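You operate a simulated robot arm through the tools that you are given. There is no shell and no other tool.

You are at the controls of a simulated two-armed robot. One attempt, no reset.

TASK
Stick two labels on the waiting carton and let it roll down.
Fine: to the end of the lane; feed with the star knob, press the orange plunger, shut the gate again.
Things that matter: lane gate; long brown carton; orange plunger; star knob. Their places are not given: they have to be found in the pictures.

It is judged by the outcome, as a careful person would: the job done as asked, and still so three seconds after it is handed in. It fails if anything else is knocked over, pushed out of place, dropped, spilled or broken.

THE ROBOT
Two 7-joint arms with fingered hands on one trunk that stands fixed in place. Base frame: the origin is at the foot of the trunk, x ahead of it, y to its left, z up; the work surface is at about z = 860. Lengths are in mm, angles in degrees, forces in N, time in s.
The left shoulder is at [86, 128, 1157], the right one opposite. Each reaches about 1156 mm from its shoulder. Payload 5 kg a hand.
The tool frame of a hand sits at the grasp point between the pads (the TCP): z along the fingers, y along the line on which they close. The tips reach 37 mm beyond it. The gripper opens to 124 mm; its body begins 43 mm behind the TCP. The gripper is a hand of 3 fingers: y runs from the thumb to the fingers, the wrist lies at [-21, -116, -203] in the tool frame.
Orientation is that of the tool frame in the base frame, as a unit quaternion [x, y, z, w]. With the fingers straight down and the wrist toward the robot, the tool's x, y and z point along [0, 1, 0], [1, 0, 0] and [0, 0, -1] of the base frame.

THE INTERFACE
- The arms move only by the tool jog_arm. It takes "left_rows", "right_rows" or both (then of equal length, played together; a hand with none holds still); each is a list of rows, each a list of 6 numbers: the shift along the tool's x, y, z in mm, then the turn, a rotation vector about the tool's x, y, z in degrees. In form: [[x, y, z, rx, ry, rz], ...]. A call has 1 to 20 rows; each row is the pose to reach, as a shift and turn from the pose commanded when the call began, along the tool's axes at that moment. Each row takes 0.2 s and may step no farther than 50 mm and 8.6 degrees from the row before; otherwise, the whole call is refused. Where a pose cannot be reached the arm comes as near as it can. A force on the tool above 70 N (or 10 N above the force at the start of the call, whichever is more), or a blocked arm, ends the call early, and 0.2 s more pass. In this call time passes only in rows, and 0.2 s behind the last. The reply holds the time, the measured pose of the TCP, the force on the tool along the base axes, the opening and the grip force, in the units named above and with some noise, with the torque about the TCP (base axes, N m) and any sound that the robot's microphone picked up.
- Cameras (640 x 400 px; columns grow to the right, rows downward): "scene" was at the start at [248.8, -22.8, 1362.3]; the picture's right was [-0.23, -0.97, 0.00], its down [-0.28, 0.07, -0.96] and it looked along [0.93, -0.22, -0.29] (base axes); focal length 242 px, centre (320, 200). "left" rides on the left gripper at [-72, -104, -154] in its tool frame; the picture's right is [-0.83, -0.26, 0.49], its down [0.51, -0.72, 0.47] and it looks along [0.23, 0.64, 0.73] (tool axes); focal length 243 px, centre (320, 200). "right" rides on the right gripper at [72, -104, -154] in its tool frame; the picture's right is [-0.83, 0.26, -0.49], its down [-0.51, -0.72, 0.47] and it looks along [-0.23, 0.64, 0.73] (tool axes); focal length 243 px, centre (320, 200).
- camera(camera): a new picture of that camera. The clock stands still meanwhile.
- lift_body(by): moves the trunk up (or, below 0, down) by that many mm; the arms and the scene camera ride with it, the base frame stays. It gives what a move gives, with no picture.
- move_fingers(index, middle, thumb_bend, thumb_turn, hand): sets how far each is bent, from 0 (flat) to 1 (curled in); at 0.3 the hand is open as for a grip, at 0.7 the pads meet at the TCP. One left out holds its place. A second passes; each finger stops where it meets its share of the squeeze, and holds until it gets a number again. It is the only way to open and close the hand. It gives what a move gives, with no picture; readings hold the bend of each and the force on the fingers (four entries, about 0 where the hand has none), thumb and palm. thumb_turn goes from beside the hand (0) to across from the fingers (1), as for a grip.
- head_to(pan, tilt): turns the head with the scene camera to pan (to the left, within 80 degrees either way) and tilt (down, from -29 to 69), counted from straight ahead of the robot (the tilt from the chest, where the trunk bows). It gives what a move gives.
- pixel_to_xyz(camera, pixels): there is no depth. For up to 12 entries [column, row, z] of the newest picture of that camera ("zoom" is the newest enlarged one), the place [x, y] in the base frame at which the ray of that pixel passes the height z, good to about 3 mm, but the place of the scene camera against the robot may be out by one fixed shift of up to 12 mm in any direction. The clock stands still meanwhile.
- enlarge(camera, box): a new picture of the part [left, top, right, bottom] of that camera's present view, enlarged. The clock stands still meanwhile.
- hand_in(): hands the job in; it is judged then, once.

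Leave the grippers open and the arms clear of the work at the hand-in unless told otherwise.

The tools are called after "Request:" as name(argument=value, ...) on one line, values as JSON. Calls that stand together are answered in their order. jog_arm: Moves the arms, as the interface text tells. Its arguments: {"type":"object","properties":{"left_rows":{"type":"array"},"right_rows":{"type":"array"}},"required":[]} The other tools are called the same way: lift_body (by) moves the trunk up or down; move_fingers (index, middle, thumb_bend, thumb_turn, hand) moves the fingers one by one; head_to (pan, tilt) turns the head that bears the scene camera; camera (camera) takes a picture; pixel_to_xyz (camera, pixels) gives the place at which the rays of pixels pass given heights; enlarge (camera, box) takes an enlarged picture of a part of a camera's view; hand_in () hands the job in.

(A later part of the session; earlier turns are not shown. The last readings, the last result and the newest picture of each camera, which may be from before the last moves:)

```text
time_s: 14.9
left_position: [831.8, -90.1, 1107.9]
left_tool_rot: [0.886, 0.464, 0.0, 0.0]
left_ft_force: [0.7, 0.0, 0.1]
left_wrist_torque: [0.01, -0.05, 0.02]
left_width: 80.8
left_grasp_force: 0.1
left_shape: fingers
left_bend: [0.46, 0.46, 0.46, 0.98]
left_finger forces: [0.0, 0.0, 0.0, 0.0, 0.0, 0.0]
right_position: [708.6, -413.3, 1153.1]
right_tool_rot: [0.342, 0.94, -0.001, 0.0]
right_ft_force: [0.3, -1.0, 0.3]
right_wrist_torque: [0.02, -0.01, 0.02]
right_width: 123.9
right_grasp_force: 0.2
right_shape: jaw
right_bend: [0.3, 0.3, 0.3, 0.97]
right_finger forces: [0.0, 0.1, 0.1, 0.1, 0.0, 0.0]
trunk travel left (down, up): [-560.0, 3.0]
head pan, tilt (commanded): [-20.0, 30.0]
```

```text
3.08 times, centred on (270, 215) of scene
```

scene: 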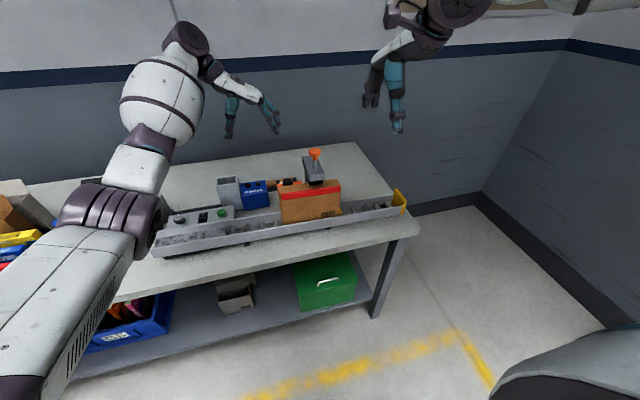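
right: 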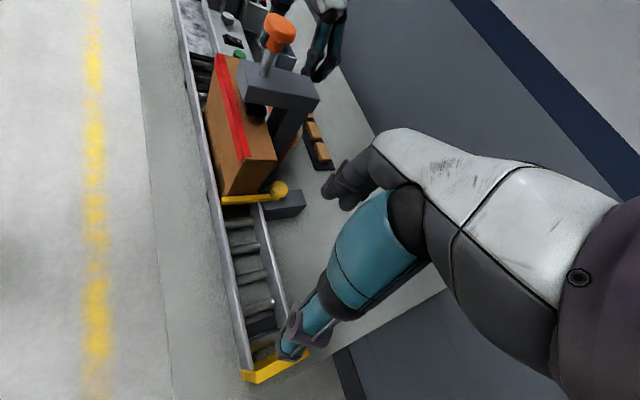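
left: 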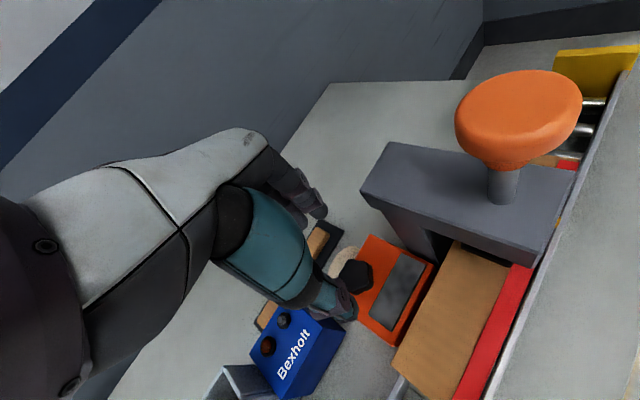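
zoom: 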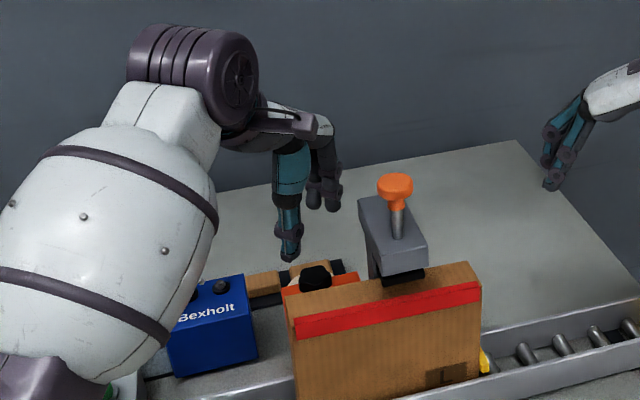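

The knob appears at (356,272), as predicted, so the hand is centred. I descend straight to TCP z≈1030 (tips ≈993, around the knob's upper edge), adding 5° clockwise for clearance to the stamp arm, and look.

Request:
jog_arm(left_rows=[[0, 0, 20, 0, 0, 2], [0, 0, 40, 0, 0, 4], [0, 0, 60, 0, 0, 5], [0, 0, 78, 0, 0, 5]])

Request:
camera(camera="left")

Request:
enlarge(camera="left", box=[260, 180, 460, 320])

Request:
enlarge(camera="scene", box=[180, 150, 360, 280])

```text
time_s: 15.9
left_position: [830.4, -89.5, 1031.1]
left_tool_rot: [0.906, 0.422, -0.001, 0.001]
left_ft_force: [0.0, 0.5, 0.4]
left_wrist_torque: [-0.03, -0.01, 0.04]
left_width: 80.8
left_grasp_force: 0.1
left_shape: fingers
left_bend: [0.46, 0.46, 0.46, 0.98]
left_finger forces: [0.0, 0.0, 0.0, 0.0, 0.1, 0.0]
right_position: [707.8, -412.1, 1151.8]
right_tool_rot: [0.342, 0.94, 0.0, 0.0]
right_ft_force: [0.2, 0.1, -0.9]
right_wrist_torque: [0.03, 0.05, 0.02]
right_width: 123.6
right_grasp_force: 0.0
right_shape: jaw
right_bend: [0.3, 0.3, 0.3, 0.97]
right_finger forces: [0.0, 0.1, 0.0, 0.0, 0.0, 0.0]
trunk travel left (down, up): [-560.0, 3.0]
head pan, tilt (commanded): [-20.0, 30.0]
```

```text
taken
```

left: 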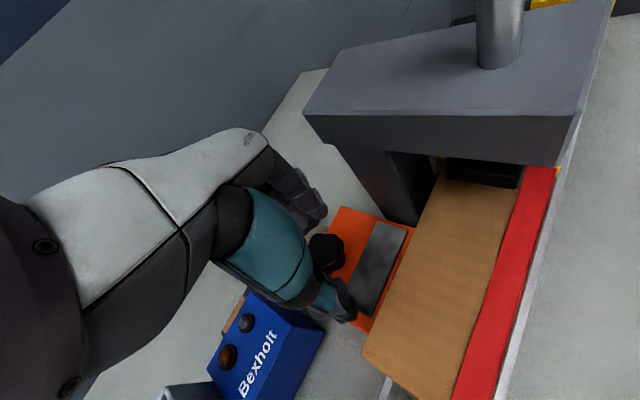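

```text
2.86 times, centred on (360, 250) of left
```

zoom: 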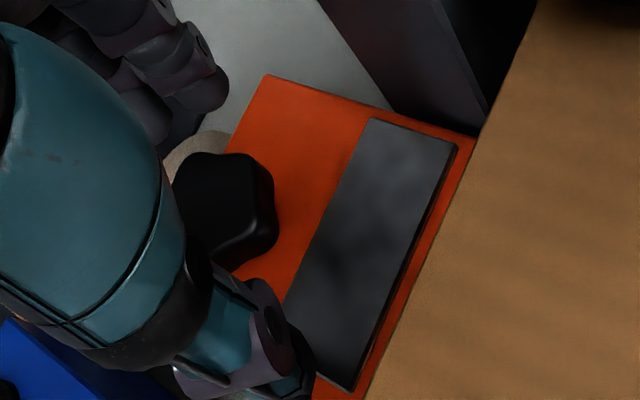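

```text
3.08 times, centred on (270, 215) of scene
```

zoom: 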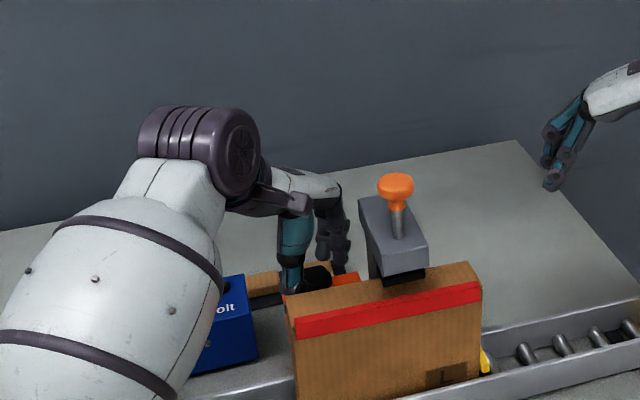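

The knob sits between thumb and fingers with no contact yet. I go down another 10 mm (tips ≈984, box top ≈977) and close.

Request:
jog_arm(left_rows=[[0, 0, 5, 0, 0, 0], [0, 0, 10, 0, 0, 0]])

Request:
move_fingers(hand="left", index=0.68, middle=0.68, thumb_bend=0.68)

Request:
enlarge(camera="left", box=[260, 180, 460, 320])

```text
time_s: 16.5
left_position: [831.5, -90.1, 1022.4]
left_tool_rot: [0.907, 0.422, 0.0, 0.001]
left_ft_force: [0.2, 0.3, 3.2]
left_wrist_torque: [0.12, 0.12, -0.01]
left_width: 81.2
left_grasp_force: 1.2
left_shape: fingers
left_bend: [0.46, 0.46, 0.46, 0.98]
left_finger forces: [0.1, 0.1, 0.0, 0.1, 3.6, 0.0]
right_position: [708.4, -413.9, 1154.0]
right_tool_rot: [0.342, 0.94, 0.001, 0.001]
right_ft_force: [0.6, -0.1, 0.9]
right_wrist_torque: [0.0, 0.04, 0.01]
right_width: 123.8
right_grasp_force: 0.1
right_shape: jaw
right_bend: [0.3, 0.3, 0.3, 0.97]
right_finger forces: [0.0, 0.0, 0.0, 0.0, 0.0, 0.0]
trunk travel left (down, up): [-560.0, 3.0]
head pan, tilt (commanded): [-20.0, 30.0]
```

```text
time_s: 17.5
left_position: [830.7, -89.0, 1022.8]
left_tool_rot: [0.906, 0.424, 0.0, 0.0]
left_ft_force: [4.8, 4.7, 8.3]
left_wrist_torque: [0.5, 0.15, -0.35]
left_width: 48.6
left_grasp_force: 16.8
left_shape: fingers
left_bend: [0.6, 0.64, 0.57, 0.99]
left_finger forces: [8.4, 6.4, 0.0, 0.0, 19.5, 0.0]
right_position: [707.2, -412.5, 1154.4]
right_tool_rot: [0.342, 0.94, -0.001, 0.001]
right_ft_force: [-0.6, -0.3, 0.2]
right_wrist_torque: [-0.03, 0.01, 0.0]
right_width: 123.7
right_grasp_force: 0.0
right_shape: jaw
right_bend: [0.3, 0.3, 0.3, 0.97]
right_finger forces: [0.0, 0.1, 0.0, 0.0, 0.1, 0.0]
trunk travel left (down, up): [-560.0, 3.0]
head pan, tilt (commanded): [-20.0, 30.0]
```

```text
2.86 times, centred on (360, 250) of left
```

zoom: 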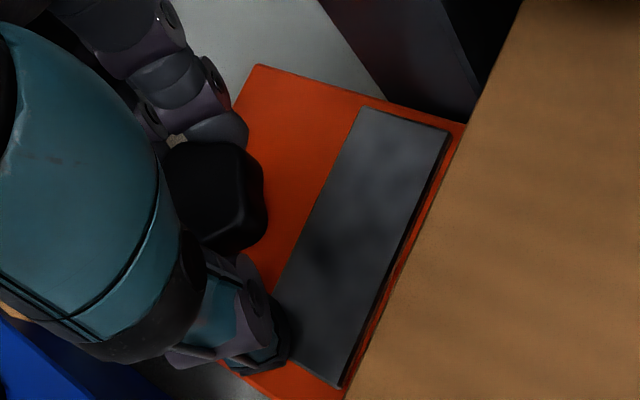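

The knob is gripped (thumb 19 N, fingers 8+6 N). I twist 24° clockwise (from above), lifting 1 mm to ease the thumb's light touch on the box, and listen.

Request:
jog_arm(left_rows=[[0, 0, -1, 0, 0, 6], [0, 0, -1, 0, 0, 12], [0, 0, -1, 0, 0, 18], [0, 0, -1, 0, 0, 24]])

Request:
enlarge(camera="left", box=[260, 160, 480, 320])

```text
time_s: 18.5
left_position: [831.7, -89.1, 1021.0]
left_tool_rot: [0.974, 0.225, -0.001, 0.001]
left_ft_force: [5.6, -2.7, 1.2]
left_wrist_torque: [-0.11, -0.21, 0.01]
left_width: 33.9
left_grasp_force: 10.3
left_shape: fingers
left_bend: [0.61, 0.65, 0.63, 0.97]
left_finger forces: [7.3, 5.9, 0.0, 0.1, 6.8, 0.0]
right_position: [708.3, -412.5, 1152.0]
right_tool_rot: [0.342, 0.94, 0.0, 0.0]
right_ft_force: [0.4, 0.9, -0.5]
right_wrist_torque: [0.03, 0.0, 0.0]
right_width: 123.8
right_grasp_force: 0.0
right_shape: jaw
right_bend: [0.3, 0.3, 0.3, 0.97]
right_finger forces: [0.0, 0.0, 0.0, 0.0, 0.0, 0.0]
trunk travel left (down, up): [-560.0, 3.0]
head pan, tilt (commanded): [-20.0, 30.0]
```

```text
2.50 times, centred on (370, 240) of left
```

zoom: 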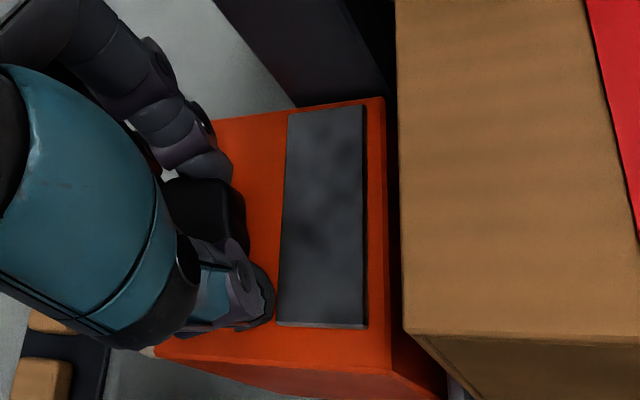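

No sound yet; the grip settled into a valley (34 mm). I continue clockwise another 24°.

Request:
jog_arm(left_rows=[[0, 0, 0, 0, 0, 6], [0, 0, 0, 0, 0, 12], [0, 0, 0, 0, 0, 18], [0, 0, 0, 0, 0, 24]])

Request:
camera(camera="left")

Request:
enlarge(camera="left", box=[260, 160, 480, 320])

```text
time_s: 19.5
left_position: [831.6, -89.5, 1021.8]
left_tool_rot: [1.0, 0.016, 0.0, 0.0]
left_ft_force: [6.4, -4.8, 0.2]
left_wrist_torque: [-0.16, -0.23, 0.03]
left_width: 34.1
left_grasp_force: 10.2
left_shape: fingers
left_bend: [0.61, 0.65, 0.63, 0.97]
left_finger forces: [7.1, 7.1, 0.0, 0.0, 6.4, 0.1]
right_position: [708.9, -415.4, 1152.4]
right_tool_rot: [0.342, 0.94, 0.001, 0.0]
right_ft_force: [-1.1, -0.8, 0.5]
right_wrist_torque: [-0.01, -0.01, -0.01]
right_width: 123.9
right_grasp_force: 0.0
right_shape: jaw
right_bend: [0.3, 0.3, 0.3, 0.97]
right_finger forces: [0.1, 0.1, 0.1, 0.0, 0.1, 0.0]
trunk travel left (down, up): [-560.0, 3.0]
head pan, tilt (commanded): [-20.0, 30.0]
```

```text
taken
```

left: 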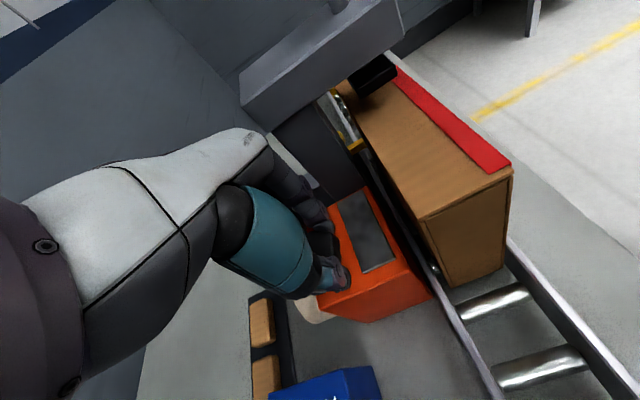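

```text
2.50 times, centred on (370, 240) of left
```

zoom: 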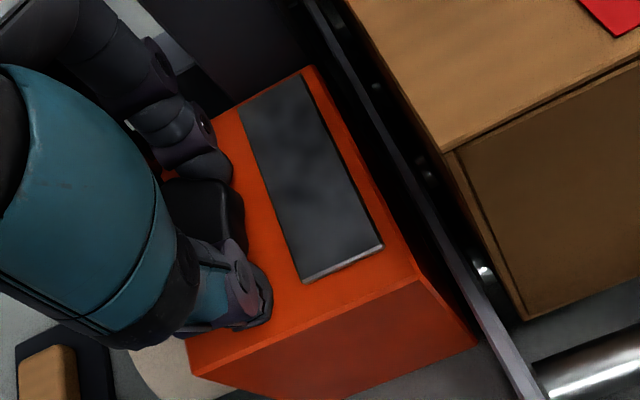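

The knob is clearly turning with the hand (48° so far, little torque), no sound, nothing on the grey plate yet. I continue another 24° to make 72°.

Request:
jog_arm(left_rows=[[0, 0, 0, 0, 0, 6], [0, 0, 0, 0, 0, 12], [0, 0, 0, 0, 0, 18], [0, 0, 0, 0, 0, 24]])

Request:
camera(camera="left")

Request:
enlarge(camera="scene", box=[180, 150, 360, 280])

Request:
enlarge(camera="right", box=[190, 0, 380, 140])

```text
time_s: 20.5
left_position: [833.0, -90.3, 1023.6]
left_tool_rot: [0.982, -0.191, 0.0, -0.001]
left_ft_force: [-1.0, -0.2, -2.3]
left_wrist_torque: [0.04, 0.0, -0.03]
left_width: 33.8
left_grasp_force: 10.5
left_shape: fingers
left_bend: [0.62, 0.65, 0.63, 0.97]
left_finger forces: [6.4, 4.4, 0.0, 0.0, 9.3, 0.1]
right_position: [708.9, -414.4, 1152.7]
right_tool_rot: [0.343, 0.939, 0.001, -0.001]
right_ft_force: [-0.1, -0.9, -0.4]
right_wrist_torque: [0.06, -0.03, -0.01]
right_width: 123.8
right_grasp_force: 0.1
right_shape: jaw
right_bend: [0.3, 0.3, 0.3, 0.97]
right_finger forces: [0.1, 0.0, 0.0, 0.0, 0.0, 0.0]
trunk travel left (down, up): [-560.0, 3.0]
head pan, tilt (commanded): [-20.0, 30.0]
```

```text
taken
```

left: 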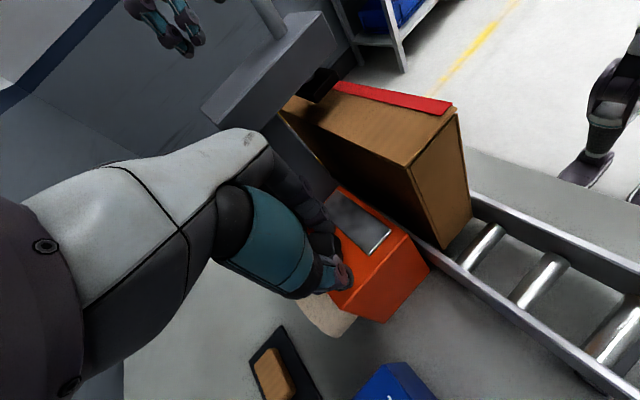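

```text
3.08 times, centred on (270, 215) of scene
```

zoom: 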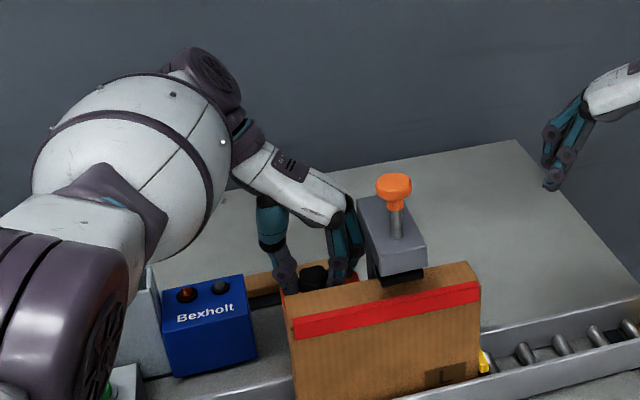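

```text
2.86 times, centred on (285, 70) of right
```

zoom: 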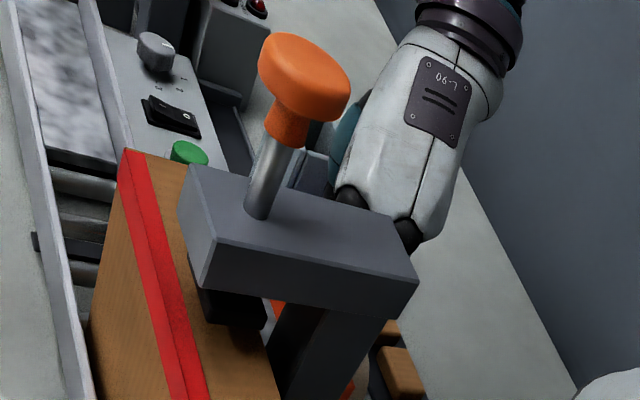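

72° turned and still no sound or visible label. I open the fingers modestly (the column is near on their outer side), and rotate the hand back without the knob to look and to re-grip.

Request:
move_fingers(hand="left", index=0.53, middle=0.55, thumb_bend=0.47)

Request:
enlarge(camera="left", box=[260, 160, 480, 320])

```text
time_s: 21.5
left_position: [832.5, -90.3, 1024.4]
left_tool_rot: [0.982, -0.191, 0.0, 0.0]
left_ft_force: [5.4, 0.9, 3.7]
left_wrist_torque: [-0.1, -0.12, 0.16]
left_width: 63.6
left_grasp_force: 3.1
left_shape: fingers
left_bend: [0.55, 0.55, 0.47, 0.97]
left_finger forces: [7.0, 0.0, 0.0, 0.0, 0.1, 0.0]
right_position: [707.9, -412.9, 1153.1]
right_tool_rot: [0.342, 0.94, 0.0, 0.0]
right_ft_force: [0.7, -0.7, 0.3]
right_wrist_torque: [0.02, -0.01, -0.01]
right_width: 123.7
right_grasp_force: 0.0
right_shape: jaw
right_bend: [0.3, 0.3, 0.3, 0.97]
right_finger forces: [0.0, 0.1, 0.0, 0.1, 0.0, 0.0]
trunk travel left (down, up): [-560.0, 3.0]
head pan, tilt (commanded): [-20.0, 30.0]
```

```text
2.50 times, centred on (370, 240) of left
```

zoom: 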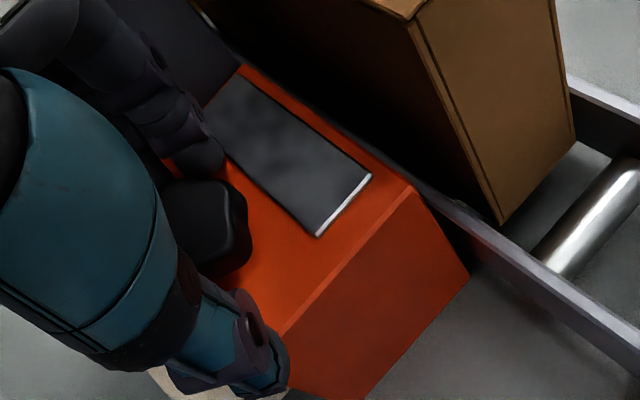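

The index finger meets the column (7 N) — I ease it in a little, then rotate the hand back counter-clockwise free of the knob and compare the plate (I notice a bright line at its end) from the earlier viewpoint.

Request:
move_fingers(hand="left", index=0.575)

Request:
jog_arm(left_rows=[[0, 0, 0, 0, 0, -4], [0, 0, 0, 0, 0, -8]])

```text
time_s: 22.5
left_position: [831.7, -89.8, 1023.6]
left_tool_rot: [0.982, -0.19, 0.001, 0.0]
left_ft_force: [2.9, -1.4, 0.1]
left_wrist_torque: [-0.07, -0.12, 0.12]
left_width: 60.8
left_grasp_force: 1.1
left_shape: fingers
left_bend: [0.57, 0.55, 0.47, 0.97]
left_finger forces: [2.8, 0.4, 0.1, 0.0, 0.0, 0.0]
right_position: [709.4, -412.7, 1153.2]
right_tool_rot: [0.342, 0.94, -0.001, 0.001]
right_ft_force: [-0.1, -1.0, -0.6]
right_wrist_torque: [0.01, 0.01, -0.01]
right_width: 124.0
right_grasp_force: 0.0
right_shape: jaw
right_bend: [0.3, 0.3, 0.3, 0.97]
right_finger forces: [0.1, 0.0, 0.0, 0.0, 0.1, 0.0]
trunk travel left (down, up): [-560.0, 3.0]
head pan, tilt (commanded): [-20.0, 30.0]
```

```text
time_s: 23.1
left_position: [830.4, -89.5, 1024.0]
left_tool_rot: [0.993, -0.121, -0.001, 0.0]
left_ft_force: [-0.7, -0.1, 2.4]
left_wrist_torque: [-0.11, 0.01, -0.06]
left_width: 61.0
left_grasp_force: 0.9
left_shape: fingers
left_bend: [0.57, 0.55, 0.47, 0.97]
left_finger forces: [0.1, 1.8, 0.1, 0.0, 0.1, 0.0]
right_position: [707.3, -412.9, 1154.9]
right_tool_rot: [0.342, 0.94, -0.001, 0.0]
right_ft_force: [-0.8, -0.5, -0.1]
right_wrist_torque: [0.02, -0.01, -0.02]
right_width: 123.8
right_grasp_force: 0.0
right_shape: jaw
right_bend: [0.3, 0.3, 0.3, 0.97]
right_finger forces: [0.0, 0.1, 0.0, 0.0, 0.0, 0.0]
trunk travel left (down, up): [-560.0, 3.0]
head pan, tilt (commanded): [-20.0, 30.0]
```

Fingers may brush the knob if I rotate down here, so I lift 45 mm clear first, then rotate back to the starting angle.

Request:
jog_arm(left_rows=[[0, 0, -15, 0, 0, 0], [0, 0, -30, 0, 0, 0], [0, 0, -45, 0, 0, 0], [0, 0, -45, 0, 0, -8], [0, 0, -45, 0, 0, -16], [0, 0, -45, 0, 0, -24], [0, 0, -45, 0, 0, -32], [0, 0, -45, 0, 0, -40], [0, 0, -45, 0, 0, -48], [0, 0, -45, 0, 0, -56], [0, 0, -45, 0, 0, -64]])

Request:
enlarge(camera="left", box=[260, 160, 480, 320])

Request:
camera(camera="left")

```text
time_s: 25.5
left_position: [832.4, -90.4, 1067.0]
left_tool_rot: [0.906, 0.424, -0.001, 0.001]
left_ft_force: [-0.5, -0.2, 0.7]
left_wrist_torque: [-0.02, 0.02, 0.01]
left_width: 60.9
left_grasp_force: 0.2
left_shape: fingers
left_bend: [0.57, 0.55, 0.47, 0.97]
left_finger forces: [0.1, 0.1, 0.0, 0.0, 0.0, 0.0]
right_position: [707.4, -412.8, 1152.7]
right_tool_rot: [0.343, 0.939, 0.0, -0.001]
right_ft_force: [0.2, -0.3, 0.8]
right_wrist_torque: [-0.03, 0.0, 0.0]
right_width: 123.8
right_grasp_force: 0.0
right_shape: jaw
right_bend: [0.3, 0.3, 0.3, 0.97]
right_finger forces: [0.0, 0.1, 0.0, 0.1, 0.0, 0.0]
trunk travel left (down, up): [-560.0, 3.0]
head pan, tilt (commanded): [-20.0, 30.0]
```

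```text
2.50 times, centred on (370, 240) of left
```

zoom: 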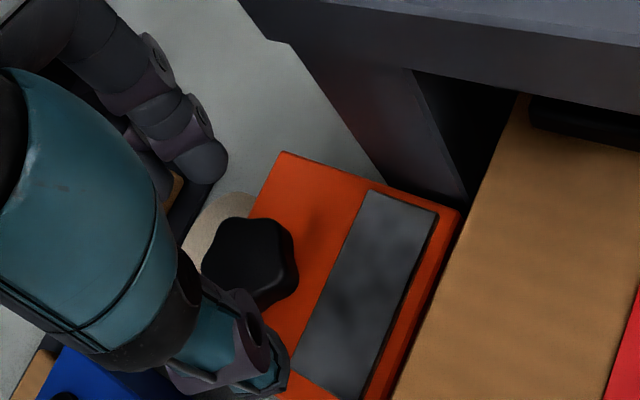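

```text
taken
```

left: 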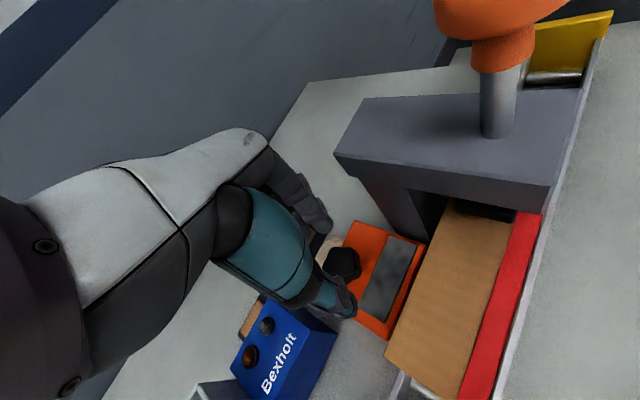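

Plate unchanged, nothing fed yet. I re-grip at the starting angle: down 43 mm, close, and turn further clockwise in smaller listening steps.

Request:
jog_arm(left_rows=[[0, 0, 15, 0, 0, -4], [0, 0, 30, 0, 0, -4], [0, 0, 43, 0, 0, -4]])

Request:
move_fingers(hand="left", index=0.68, middle=0.68, thumb_bend=0.68)

Request:
jog_arm(left_rows=[[0, 0, 0, 0, 0, 6], [0, 0, 0, 0, 0, 12], [0, 0, 0, 0, 0, 18], [0, 0, 0, 0, 0, 24]])

Request:
enlarge(camera="left", box=[260, 160, 480, 320])

```text
time_s: 26.3
left_position: [832.9, -89.6, 1025.2]
left_tool_rot: [0.891, 0.455, 0.0, 0.001]
left_ft_force: [0.4, 0.0, 0.2]
left_wrist_torque: [0.03, -0.04, 0.01]
left_width: 60.6
left_grasp_force: 0.1
left_shape: fingers
left_bend: [0.57, 0.55, 0.47, 0.97]
left_finger forces: [0.1, 0.1, 0.0, 0.1, 0.0, 0.1]
right_position: [708.5, -411.7, 1153.6]
right_tool_rot: [0.342, 0.94, 0.0, 0.0]
right_ft_force: [0.7, 0.7, 0.2]
right_wrist_torque: [-0.02, 0.03, -0.02]
right_width: 123.7
right_grasp_force: 0.1
right_shape: jaw
right_bend: [0.3, 0.3, 0.3, 0.97]
right_finger forces: [0.0, 0.0, 0.0, 0.0, 0.1, 0.0]
trunk travel left (down, up): [-560.0, 3.0]
head pan, tilt (commanded): [-20.0, 30.0]
```

```text
time_s: 27.3
left_position: [831.9, -89.4, 1024.3]
left_tool_rot: [0.891, 0.454, 0.0, 0.0]
left_ft_force: [5.4, -2.7, 1.9]
left_wrist_torque: [-0.06, -0.11, 0.0]
left_width: 33.9
left_grasp_force: 11.2
left_shape: fingers
left_bend: [0.61, 0.65, 0.63, 0.97]
left_finger forces: [8.0, 5.2, 0.0, 0.0, 8.6, 0.0]
right_position: [709.3, -414.3, 1153.0]
right_tool_rot: [0.342, 0.94, 0.0, 0.0]
right_ft_force: [0.8, 0.2, 0.8]
right_wrist_torque: [-0.03, -0.02, -0.01]
right_width: 124.0
right_grasp_force: 0.0
right_shape: jaw
right_bend: [0.3, 0.3, 0.3, 0.97]
right_finger forces: [0.0, 0.0, 0.0, 0.0, 0.1, 0.0]
trunk travel left (down, up): [-560.0, 3.0]
head pan, tilt (commanded): [-20.0, 30.0]
```

```text
time_s: 28.3
left_position: [831.8, -89.4, 1025.6]
left_tool_rot: [0.966, 0.258, -0.001, 0.0]
left_ft_force: [7.2, -0.1, 2.1]
left_wrist_torque: [0.06, -0.23, 0.08]
left_width: 34.1
left_grasp_force: 11.4
left_shape: fingers
left_bend: [0.61, 0.65, 0.63, 0.97]
left_finger forces: [6.6, 6.4, 0.0, 0.0, 10.0, 0.0]
right_position: [710.1, -413.4, 1151.9]
right_tool_rot: [0.342, 0.94, -0.001, -0.001]
right_ft_force: [-0.4, 0.0, -0.1]
right_wrist_torque: [-0.02, -0.02, 0.01]
right_width: 123.5
right_grasp_force: 0.1
right_shape: jaw
right_bend: [0.3, 0.3, 0.3, 0.97]
right_finger forces: [0.0, 0.1, 0.1, 0.0, 0.0, 0.1]
trunk travel left (down, up): [-560.0, 3.0]
head pan, tilt (commanded): [-20.0, 30.0]
```

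```text
2.50 times, centred on (370, 240) of left
```

zoom: 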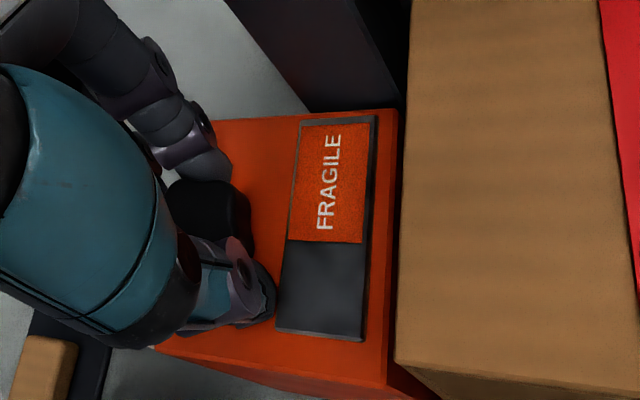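

A "FRAGILE" label has come out on the plate — so roughly 90° clockwise feeds one. I release the knob, lift straight up, and withdraw the left hand to the left, clear of the plunger.

Request:
move_fingers(hand="left", index=0.52, middle=0.53, thumb_bend=0.46)

Request:
jog_arm(left_rows=[[0, 0, -15, 0, 0, 0], [0, 0, -30, 0, 0, 0], [0, 0, -60, 0, 0, 0], [0, 0, -90, 0, 0, 0]])

Request:
camera(camera="left")

```text
time_s: 29.3
left_position: [831.2, -88.7, 1024.6]
left_tool_rot: [0.966, 0.259, -0.001, 0.0]
left_ft_force: [0.4, -0.1, 0.4]
left_wrist_torque: [0.01, -0.01, -0.02]
left_width: 70.3
left_grasp_force: 0.2
left_shape: fingers
left_bend: [0.52, 0.53, 0.46, 0.97]
left_finger forces: [0.0, 0.0, 0.1, 0.1, 0.0, 0.0]
right_position: [708.6, -413.2, 1152.9]
right_tool_rot: [0.342, 0.94, 0.0, 0.001]
right_ft_force: [-0.5, -0.3, 0.3]
right_wrist_torque: [-0.01, 0.0, -0.05]
right_width: 123.8
right_grasp_force: 0.0
right_shape: jaw
right_bend: [0.3, 0.3, 0.3, 0.97]
right_finger forces: [0.0, 0.0, 0.1, 0.0, 0.1, 0.1]
trunk travel left (down, up): [-560.0, 3.0]
head pan, tilt (commanded): [-20.0, 30.0]
```

```text
time_s: 30.3
left_position: [829.1, -89.2, 1117.8]
left_tool_rot: [0.966, 0.259, 0.001, 0.001]
left_ft_force: [0.4, -0.2, 0.1]
left_wrist_torque: [-0.01, -0.01, 0.02]
left_width: 70.3
left_grasp_force: 0.1
left_shape: fingers
left_bend: [0.52, 0.53, 0.46, 0.97]
left_finger forces: [0.0, 0.0, 0.0, 0.0, 0.1, 0.1]
right_position: [707.9, -412.9, 1154.2]
right_tool_rot: [0.342, 0.94, 0.0, 0.001]
right_ft_force: [-0.4, 0.1, -0.1]
right_wrist_torque: [0.0, 0.0, 0.01]
right_width: 123.8
right_grasp_force: 0.0
right_shape: jaw
right_bend: [0.3, 0.3, 0.3, 0.97]
right_finger forces: [0.0, 0.0, 0.0, 0.1, 0.1, 0.0]
trunk travel left (down, up): [-560.0, 3.0]
head pan, tilt (commanded): [-20.0, 30.0]
```

```text
taken
```

left: 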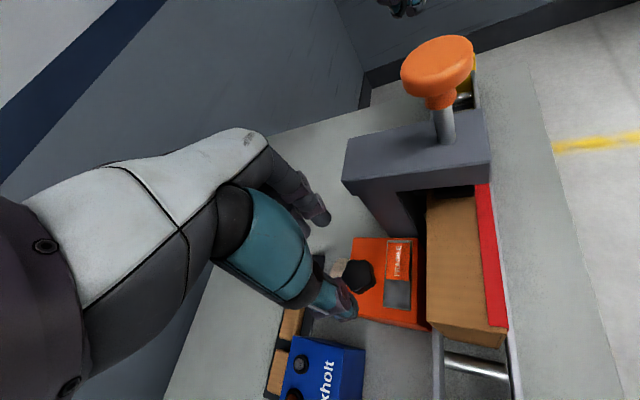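

Label is waiting on the plate and the plunger is free. I move the left hand aside to the left, close the right hand's fingers together to use as a pusher, and bring it high over the plunger at about (725,−168).

Request:
move_fingers(hand="right", index=0.7, middle=0.7, thumb_bend=0.7)

Request:
jog_arm(left_rows=[[15, -26, -10, 0, 0, 0], [30, -52, -20, 0, 0, 0], [45, -78, -30, 0, 0, 0], [45, -78, -30, 0, 0, 0], [45, -78, -30, 0, 0, 0], [45, -78, -30, 0, 0, 0], [45, -78, -30, 0, 0, 0], [45, -78, -30, 0, 0, 0], [45, -78, -30, 0, 0, 0]], right_rows=[[0, 0, -49, 0, 0, 0], [0, 0, -98, 0, 0, 0], [0, 0, -146, 0, 0, 0], [24, 33, -146, 0, 0, 5], [48, 66, -146, 0, 0, 10], [72, 99, -146, 0, 0, 15], [96, 132, -146, 0, 0, 20], [120, 166, -146, 0, 0, 25], [144, 199, -146, 0, 0, 30]])

Request:
camera(camera="left")

Request:
camera(camera="right")

Request:
enlarge(camera="scene", box=[160, 80, 400, 270])

```text
time_s: 31.3
left_position: [830.1, -88.3, 1114.5]
left_tool_rot: [0.966, 0.259, 0.0, 0.0]
left_ft_force: [-0.7, 0.5, 0.6]
left_wrist_torque: [-0.02, -0.03, -0.01]
left_width: 70.1
left_grasp_force: 0.0
left_shape: fingers
left_bend: [0.52, 0.53, 0.46, 0.97]
left_finger forces: [0.1, 0.0, 0.0, 0.1, 0.0, 0.0]
right_position: [708.4, -412.0, 1153.5]
right_tool_rot: [0.342, 0.94, 0.0, 0.0]
right_ft_force: [1.1, -0.1, 0.8]
right_wrist_torque: [0.01, 0.01, 0.02]
right_width: 7.2
right_grasp_force: 0.1
right_shape: fingers
right_bend: [0.7, 0.7, 0.7, 0.97]
right_finger forces: [0.0, 0.0, 0.0, 0.0, 0.0, 0.0]
trunk travel left (down, up): [-560.0, 3.0]
head pan, tilt (commanded): [-20.0, 30.0]
```

```text
time_s: 33.3
left_position: [829.3, 4.0, 1145.6]
left_tool_rot: [0.966, 0.259, 0.0, 0.002]
left_ft_force: [0.5, 0.8, -1.1]
left_wrist_torque: [-0.1, -0.01, 0.01]
left_width: 70.7
left_grasp_force: 0.1
left_shape: fingers
left_bend: [0.52, 0.53, 0.46, 0.97]
left_finger forces: [0.0, 0.1, 0.0, 0.0, 0.0, 0.1]
right_position: [723.6, -165.2, 1301.1]
right_tool_rot: [0.573, 0.82, -0.001, 0.002]
right_ft_force: [0.4, 0.7, -0.6]
right_wrist_torque: [-0.1, 0.0, -0.01]
right_width: 6.9
right_grasp_force: 0.1
right_shape: fingers
right_bend: [0.7, 0.7, 0.7, 0.97]
right_finger forces: [0.1, 0.0, 0.0, 0.1, 0.0, 0.0]
trunk travel left (down, up): [-560.0, 3.0]
head pan, tilt (commanded): [-20.0, 30.0]
```

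```text
taken
```

left: 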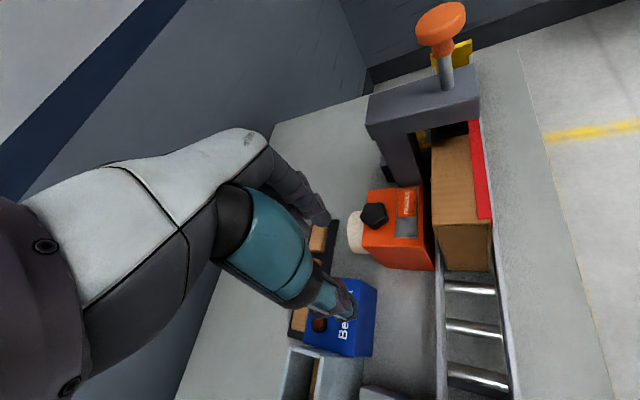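

```text
taken
```

right: 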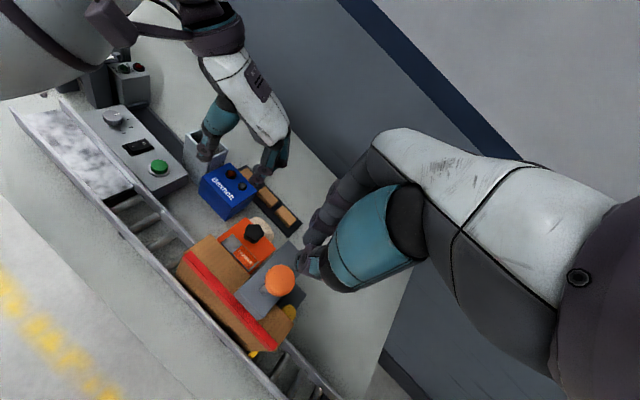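

```text
2.11 times, centred on (280, 175) of scene
```

zoom: 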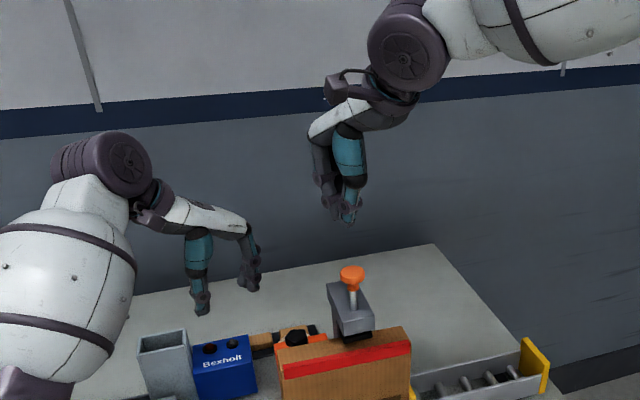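

Right hand is right above the plunger (it appears at (280,280), predicted (279,278)). I descend 60 mm, then approach in small steps to feel contact.

Request:
jog_arm(right_rows=[[0, 0, 20, 0, 0, 0], [0, 0, 40, 0, 0, 0], [0, 0, 60, 0, 0, 0]])

Request:
enlarge(camera="left", box=[340, 0, 540, 140])

Request:
enlarge(camera="right", box=[200, 200, 380, 330])

```text
time_s: 34.1
left_position: [830.5, 0.5, 1144.3]
left_tool_rot: [0.966, 0.259, 0.001, 0.0]
left_ft_force: [-0.5, 0.2, -0.4]
left_wrist_torque: [0.02, 0.0, 0.0]
left_width: 70.6
left_grasp_force: 0.1
left_shape: fingers
left_bend: [0.52, 0.53, 0.46, 0.97]
left_finger forces: [0.1, 0.0, 0.1, 0.0, 0.0, 0.0]
right_position: [727.0, -167.4, 1242.0]
right_tool_rot: [0.574, 0.819, 0.0, 0.0]
right_ft_force: [-0.3, 0.0, -0.3]
right_wrist_torque: [0.01, 0.01, -0.03]
right_width: 7.0
right_grasp_force: 0.0
right_shape: fingers
right_bend: [0.7, 0.7, 0.7, 0.97]
right_finger forces: [0.0, 0.1, 0.0, 0.0, 0.0, 0.0]
trunk travel left (down, up): [-560.0, 3.0]
head pan, tilt (commanded): [-20.0, 30.0]
```

```text
2.86 times, centred on (440, 70) of left
```

zoom: 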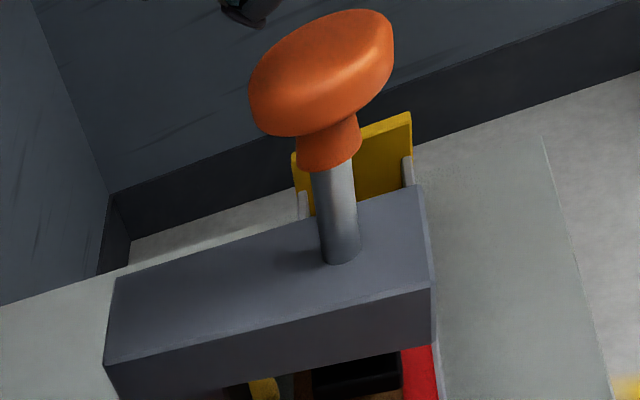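

```text
3.08 times, centred on (290, 265) of right
```

zoom: 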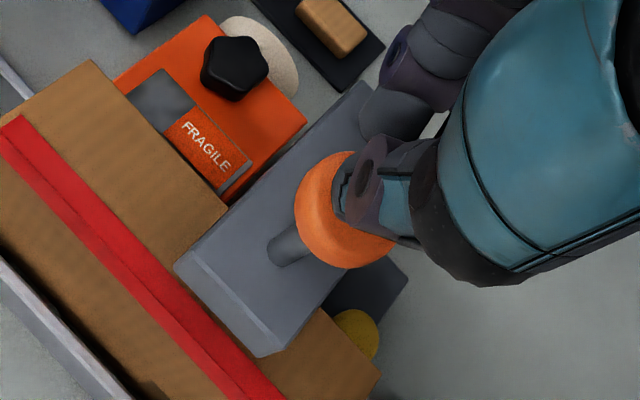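

The closed fingertips are just above the plunger head. Descending in 4 mm steps, watching force.

Request:
jog_arm(right_rows=[[0, 0, 4, 0, 0, 0], [0, 0, 8, 0, 0, 0], [0, 0, 12, 0, 0, 0], [0, 0, 16, 0, 0, 0]])

Request:
enlarge(camera="left", box=[340, 0, 540, 140])

```text
time_s: 35.1
left_position: [831.5, 1.0, 1145.9]
left_tool_rot: [0.966, 0.259, 0.0, 0.0]
left_ft_force: [1.2, -0.6, 0.2]
left_wrist_torque: [-0.01, -0.01, -0.02]
left_width: 70.3
left_grasp_force: 0.2
left_shape: fingers
left_bend: [0.52, 0.53, 0.46, 0.97]
left_finger forces: [0.0, 0.0, 0.0, 0.0, 0.1, 0.0]
right_position: [727.0, -166.7, 1226.1]
right_tool_rot: [0.574, 0.819, 0.0, 0.0]
right_ft_force: [0.2, 0.6, 0.7]
right_wrist_torque: [0.0, -0.01, -0.01]
right_width: 6.9
right_grasp_force: 0.1
right_shape: fingers
right_bend: [0.7, 0.7, 0.7, 0.97]
right_finger forces: [0.0, 0.0, 0.0, 0.1, 0.1, 0.0]
trunk travel left (down, up): [-560.0, 3.0]
head pan, tilt (commanded): [-20.0, 30.0]
```

```text
2.86 times, centred on (440, 70) of left
```

zoom: 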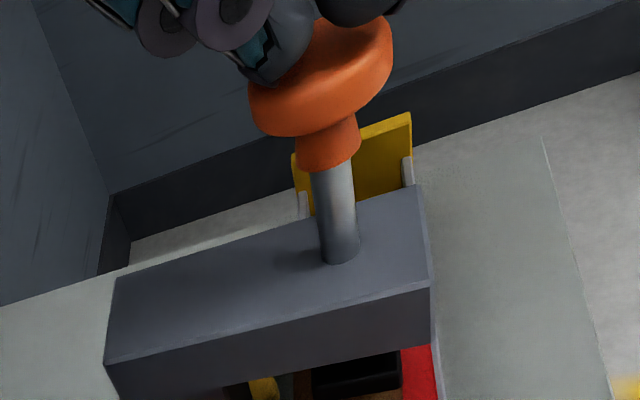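

Tips are about to touch. Continuing down in 3 mm steps.

Request:
jog_arm(right_rows=[[0, 0, 3, 0, 0, 0], [0, 0, 6, 0, 0, 0], [0, 0, 9, 0, 0, 0], [0, 0, 12, 0, 0, 0]])

Request:
enlarge(camera="left", box=[340, 0, 540, 140])

```text
time_s: 36.1
left_position: [830.5, 1.1, 1145.4]
left_tool_rot: [0.966, 0.259, 0.0, -0.001]
left_ft_force: [0.2, 0.1, 0.4]
left_wrist_torque: [-0.02, -0.01, 0.0]
left_width: 70.4
left_grasp_force: 0.2
left_shape: fingers
left_bend: [0.52, 0.53, 0.46, 0.97]
left_finger forces: [0.0, 0.0, 0.1, 0.0, 0.0, 0.0]
right_position: [727.7, -168.0, 1213.2]
right_tool_rot: [0.573, 0.819, 0.0, 0.0]
right_ft_force: [-0.5, 0.0, 1.3]
right_wrist_torque: [0.03, 0.05, 0.01]
right_width: 6.5
right_grasp_force: 0.8
right_shape: fingers
right_bend: [0.7, 0.7, 0.7, 0.97]
right_finger forces: [0.1, 0.0, 0.1, 0.0, 2.2, 0.0]
trunk travel left (down, up): [-560.0, 3.0]
head pan, tilt (commanded): [-20.0, 30.0]
```

```text
2.86 times, centred on (440, 70) of left
```

zoom: 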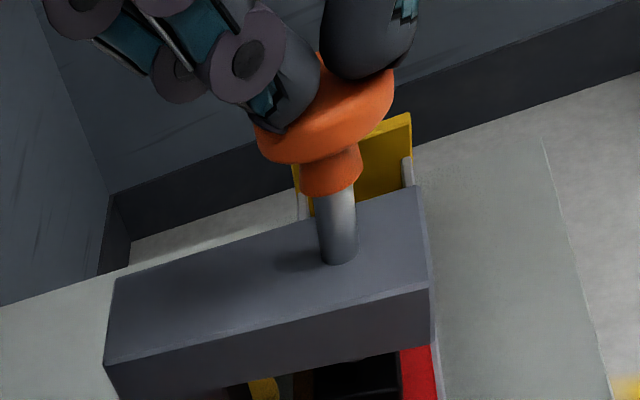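

Contact: the plunger head has started to sink under a light force (≈1–2 N). I keep pressing in 3 mm steps.

Request:
jog_arm(right_rows=[[0, 0, 3, 0, 0, 0], [0, 0, 6, 0, 0, 0], [0, 0, 9, 0, 0, 0], [0, 0, 12, 0, 0, 0]])

Request:
enlarge(camera="left", box=[340, 20, 540, 160])

```text
time_s: 37.1
left_position: [828.9, 0.2, 1147.5]
left_tool_rot: [0.966, 0.259, 0.001, 0.001]
left_ft_force: [0.3, 0.8, 1.1]
left_wrist_torque: [0.01, 0.01, 0.01]
left_width: 70.5
left_grasp_force: 0.1
left_shape: fingers
left_bend: [0.52, 0.53, 0.46, 0.97]
left_finger forces: [0.0, 0.0, 0.1, 0.0, 0.0, 0.0]
right_position: [726.3, -168.7, 1204.2]
right_tool_rot: [0.574, 0.819, 0.002, 0.002]
right_ft_force: [-2.1, -0.1, 14.5]
right_wrist_torque: [0.0, 0.34, 0.03]
right_width: 6.7
right_grasp_force: 6.8
right_shape: fingers
right_bend: [0.7, 0.7, 0.7, 0.97]
right_finger forces: [0.1, 0.0, 0.1, 0.1, 14.5, 0.1]
trunk travel left (down, up): [-560.0, 3.0]
head pan, tilt (commanded): [-20.0, 30.0]
heard: click
```

```text
2.86 times, centred on (440, 90) of left
```

zoom: 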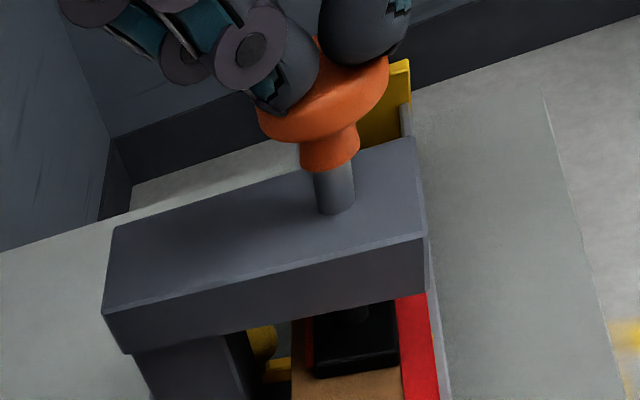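

A click was heard at 14.5 N: pad is on the carton. I lift the right hand 60 mm and check plate and carton.

Request:
jog_arm(right_rows=[[0, 0, -15, 0, 0, 0], [0, 0, -30, 0, 0, 0], [0, 0, -60, 0, 0, 0]])

Request:
camera(camera="left")

Request:
enlarge(camera="left", box=[340, 100, 540, 260])

Request:
enlarge(camera="right", box=[160, 180, 380, 350])

```text
time_s: 37.9
left_position: [830.7, 0.6, 1147.2]
left_tool_rot: [0.966, 0.259, 0.001, 0.001]
left_ft_force: [0.9, -0.1, 0.1]
left_wrist_torque: [0.02, -0.03, 0.01]
left_width: 70.4
left_grasp_force: 0.0
left_shape: fingers
left_bend: [0.52, 0.53, 0.46, 0.97]
left_finger forces: [0.0, 0.0, 0.0, 0.0, 0.1, 0.1]
right_position: [725.9, -166.5, 1261.7]
right_tool_rot: [0.573, 0.819, 0.0, 0.002]
right_ft_force: [-0.6, -0.4, -0.3]
right_wrist_torque: [-0.04, -0.02, 0.0]
right_width: 6.7
right_grasp_force: 0.2
right_shape: fingers
right_bend: [0.7, 0.7, 0.7, 0.97]
right_finger forces: [0.0, 0.1, 0.0, 0.0, 0.0, 0.0]
trunk travel left (down, up): [-560.0, 3.0]
head pan, tilt (commanded): [-20.0, 30.0]
```

```text
taken
```

left: 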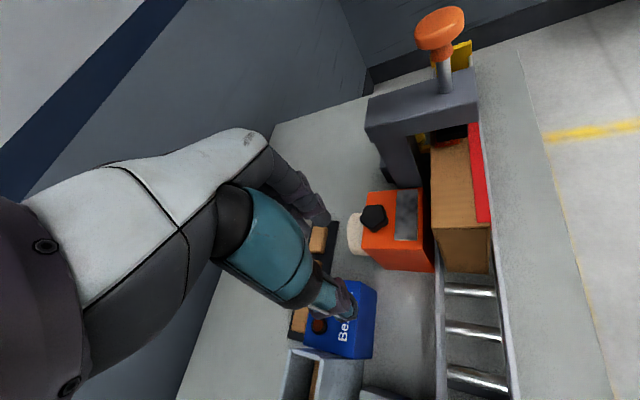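

```text
2.50 times, centred on (440, 180) of left
```

zoom: 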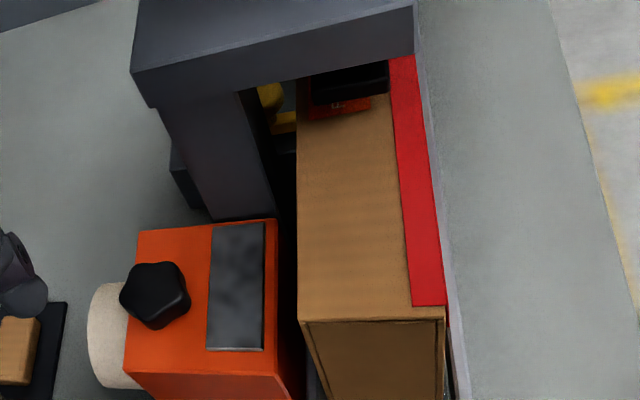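

```text
2.35 times, centred on (270, 265) of right
```

zoom: 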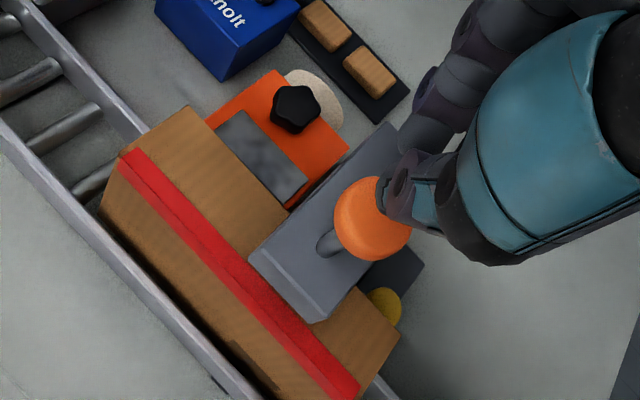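

First label is on the carton under the pad and the plate is empty again. Now I raise the right hand a little out of the way and bring the left hand back over the knob at the starting angle for the second feed.

Request:
jog_arm(left_rows=[[-15, 26, 0, 0, 0, -8], [-30, 52, 0, 0, 0, -16], [-45, 78, 0, 0, 0, -25], [-45, 78, 25, 0, 0, -25], [-45, 78, 50, 0, 0, -25], [-45, 78, 77, 0, 0, -25]], right_rows=[[-20, -10, -20, 0, 0, 0], [-40, -20, -40, 0, 0, 0], [-60, -30, -60, 0, 0, 0], [-60, -30, -60, 0, 0, 0], [-60, -30, -60, 0, 0, 0], [-60, -30, -60, 0, 0, 0]])

Request:
enlarge(camera="left", box=[260, 160, 480, 320])

```text
refused: row 3 steps farther than a row can; nothing moved
```

```text
2.50 times, centred on (370, 240) of left
```

zoom: 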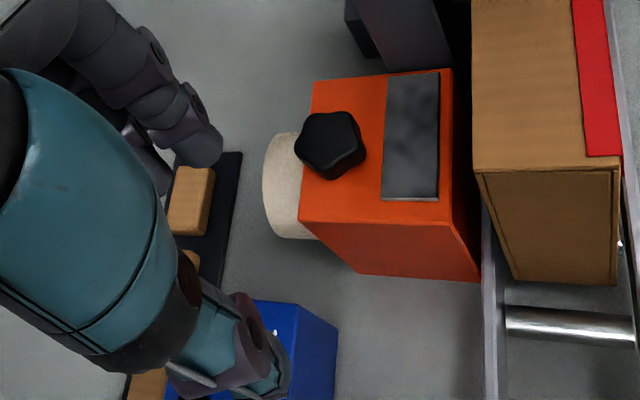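

The third row turned 9° – too much. Same move with smaller turn steps.

Request:
jog_arm(left_rows=[[-15, 26, 0, 0, 0, -8], [-30, 52, 0, 0, 0, -16], [-45, 78, 0, 0, 0, -22], [-45, 78, 25, 0, 0, -25], [-45, 78, 50, 0, 0, -25], [-45, 78, 77, 0, 0, -25]], right_rows=[[-20, -10, -20, 0, 0, 0], [-40, -20, -40, 0, 0, 0], [-60, -30, -60, 0, 0, 0], [-60, -30, -60, 0, 0, 0], [-60, -30, -60, 0, 0, 0], [-60, -30, -60, 0, 0, 0]])

Request:
camera(camera="left")

Request:
enlarge(camera="left", box=[260, 160, 480, 320])

```text
time_s: 39.3
left_position: [832.0, -87.1, 1067.1]
left_tool_rot: [0.886, 0.463, 0.0, 0.0]
left_ft_force: [0.5, -1.0, 0.8]
left_wrist_torque: [0.04, 0.01, 0.03]
left_width: 70.4
left_grasp_force: 0.1
left_shape: fingers
left_bend: [0.52, 0.53, 0.46, 0.97]
left_finger forces: [0.0, 0.0, 0.0, 0.1, 0.0, 0.0]
right_position: [718.3, -235.7, 1321.3]
right_tool_rot: [0.573, 0.819, 0.0, 0.0]
right_ft_force: [-0.7, 0.0, -0.1]
right_wrist_torque: [0.0, -0.03, 0.02]
right_width: 6.6
right_grasp_force: 0.0
right_shape: fingers
right_bend: [0.7, 0.7, 0.7, 0.97]
right_finger forces: [0.0, 0.0, 0.0, 0.0, 0.1, 0.0]
trunk travel left (down, up): [-560.0, 3.0]
head pan, tilt (commanded): [-20.0, 30.0]
```

```text
taken
```

left: 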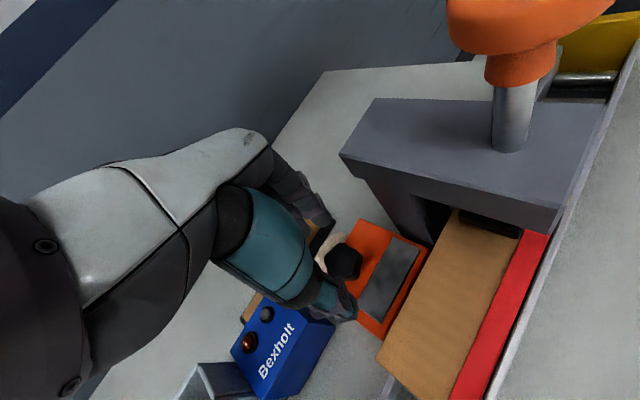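

```text
2.50 times, centred on (370, 240) of left
```

zoom: 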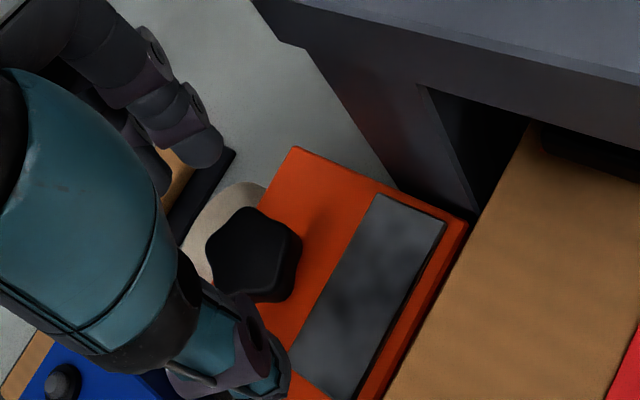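

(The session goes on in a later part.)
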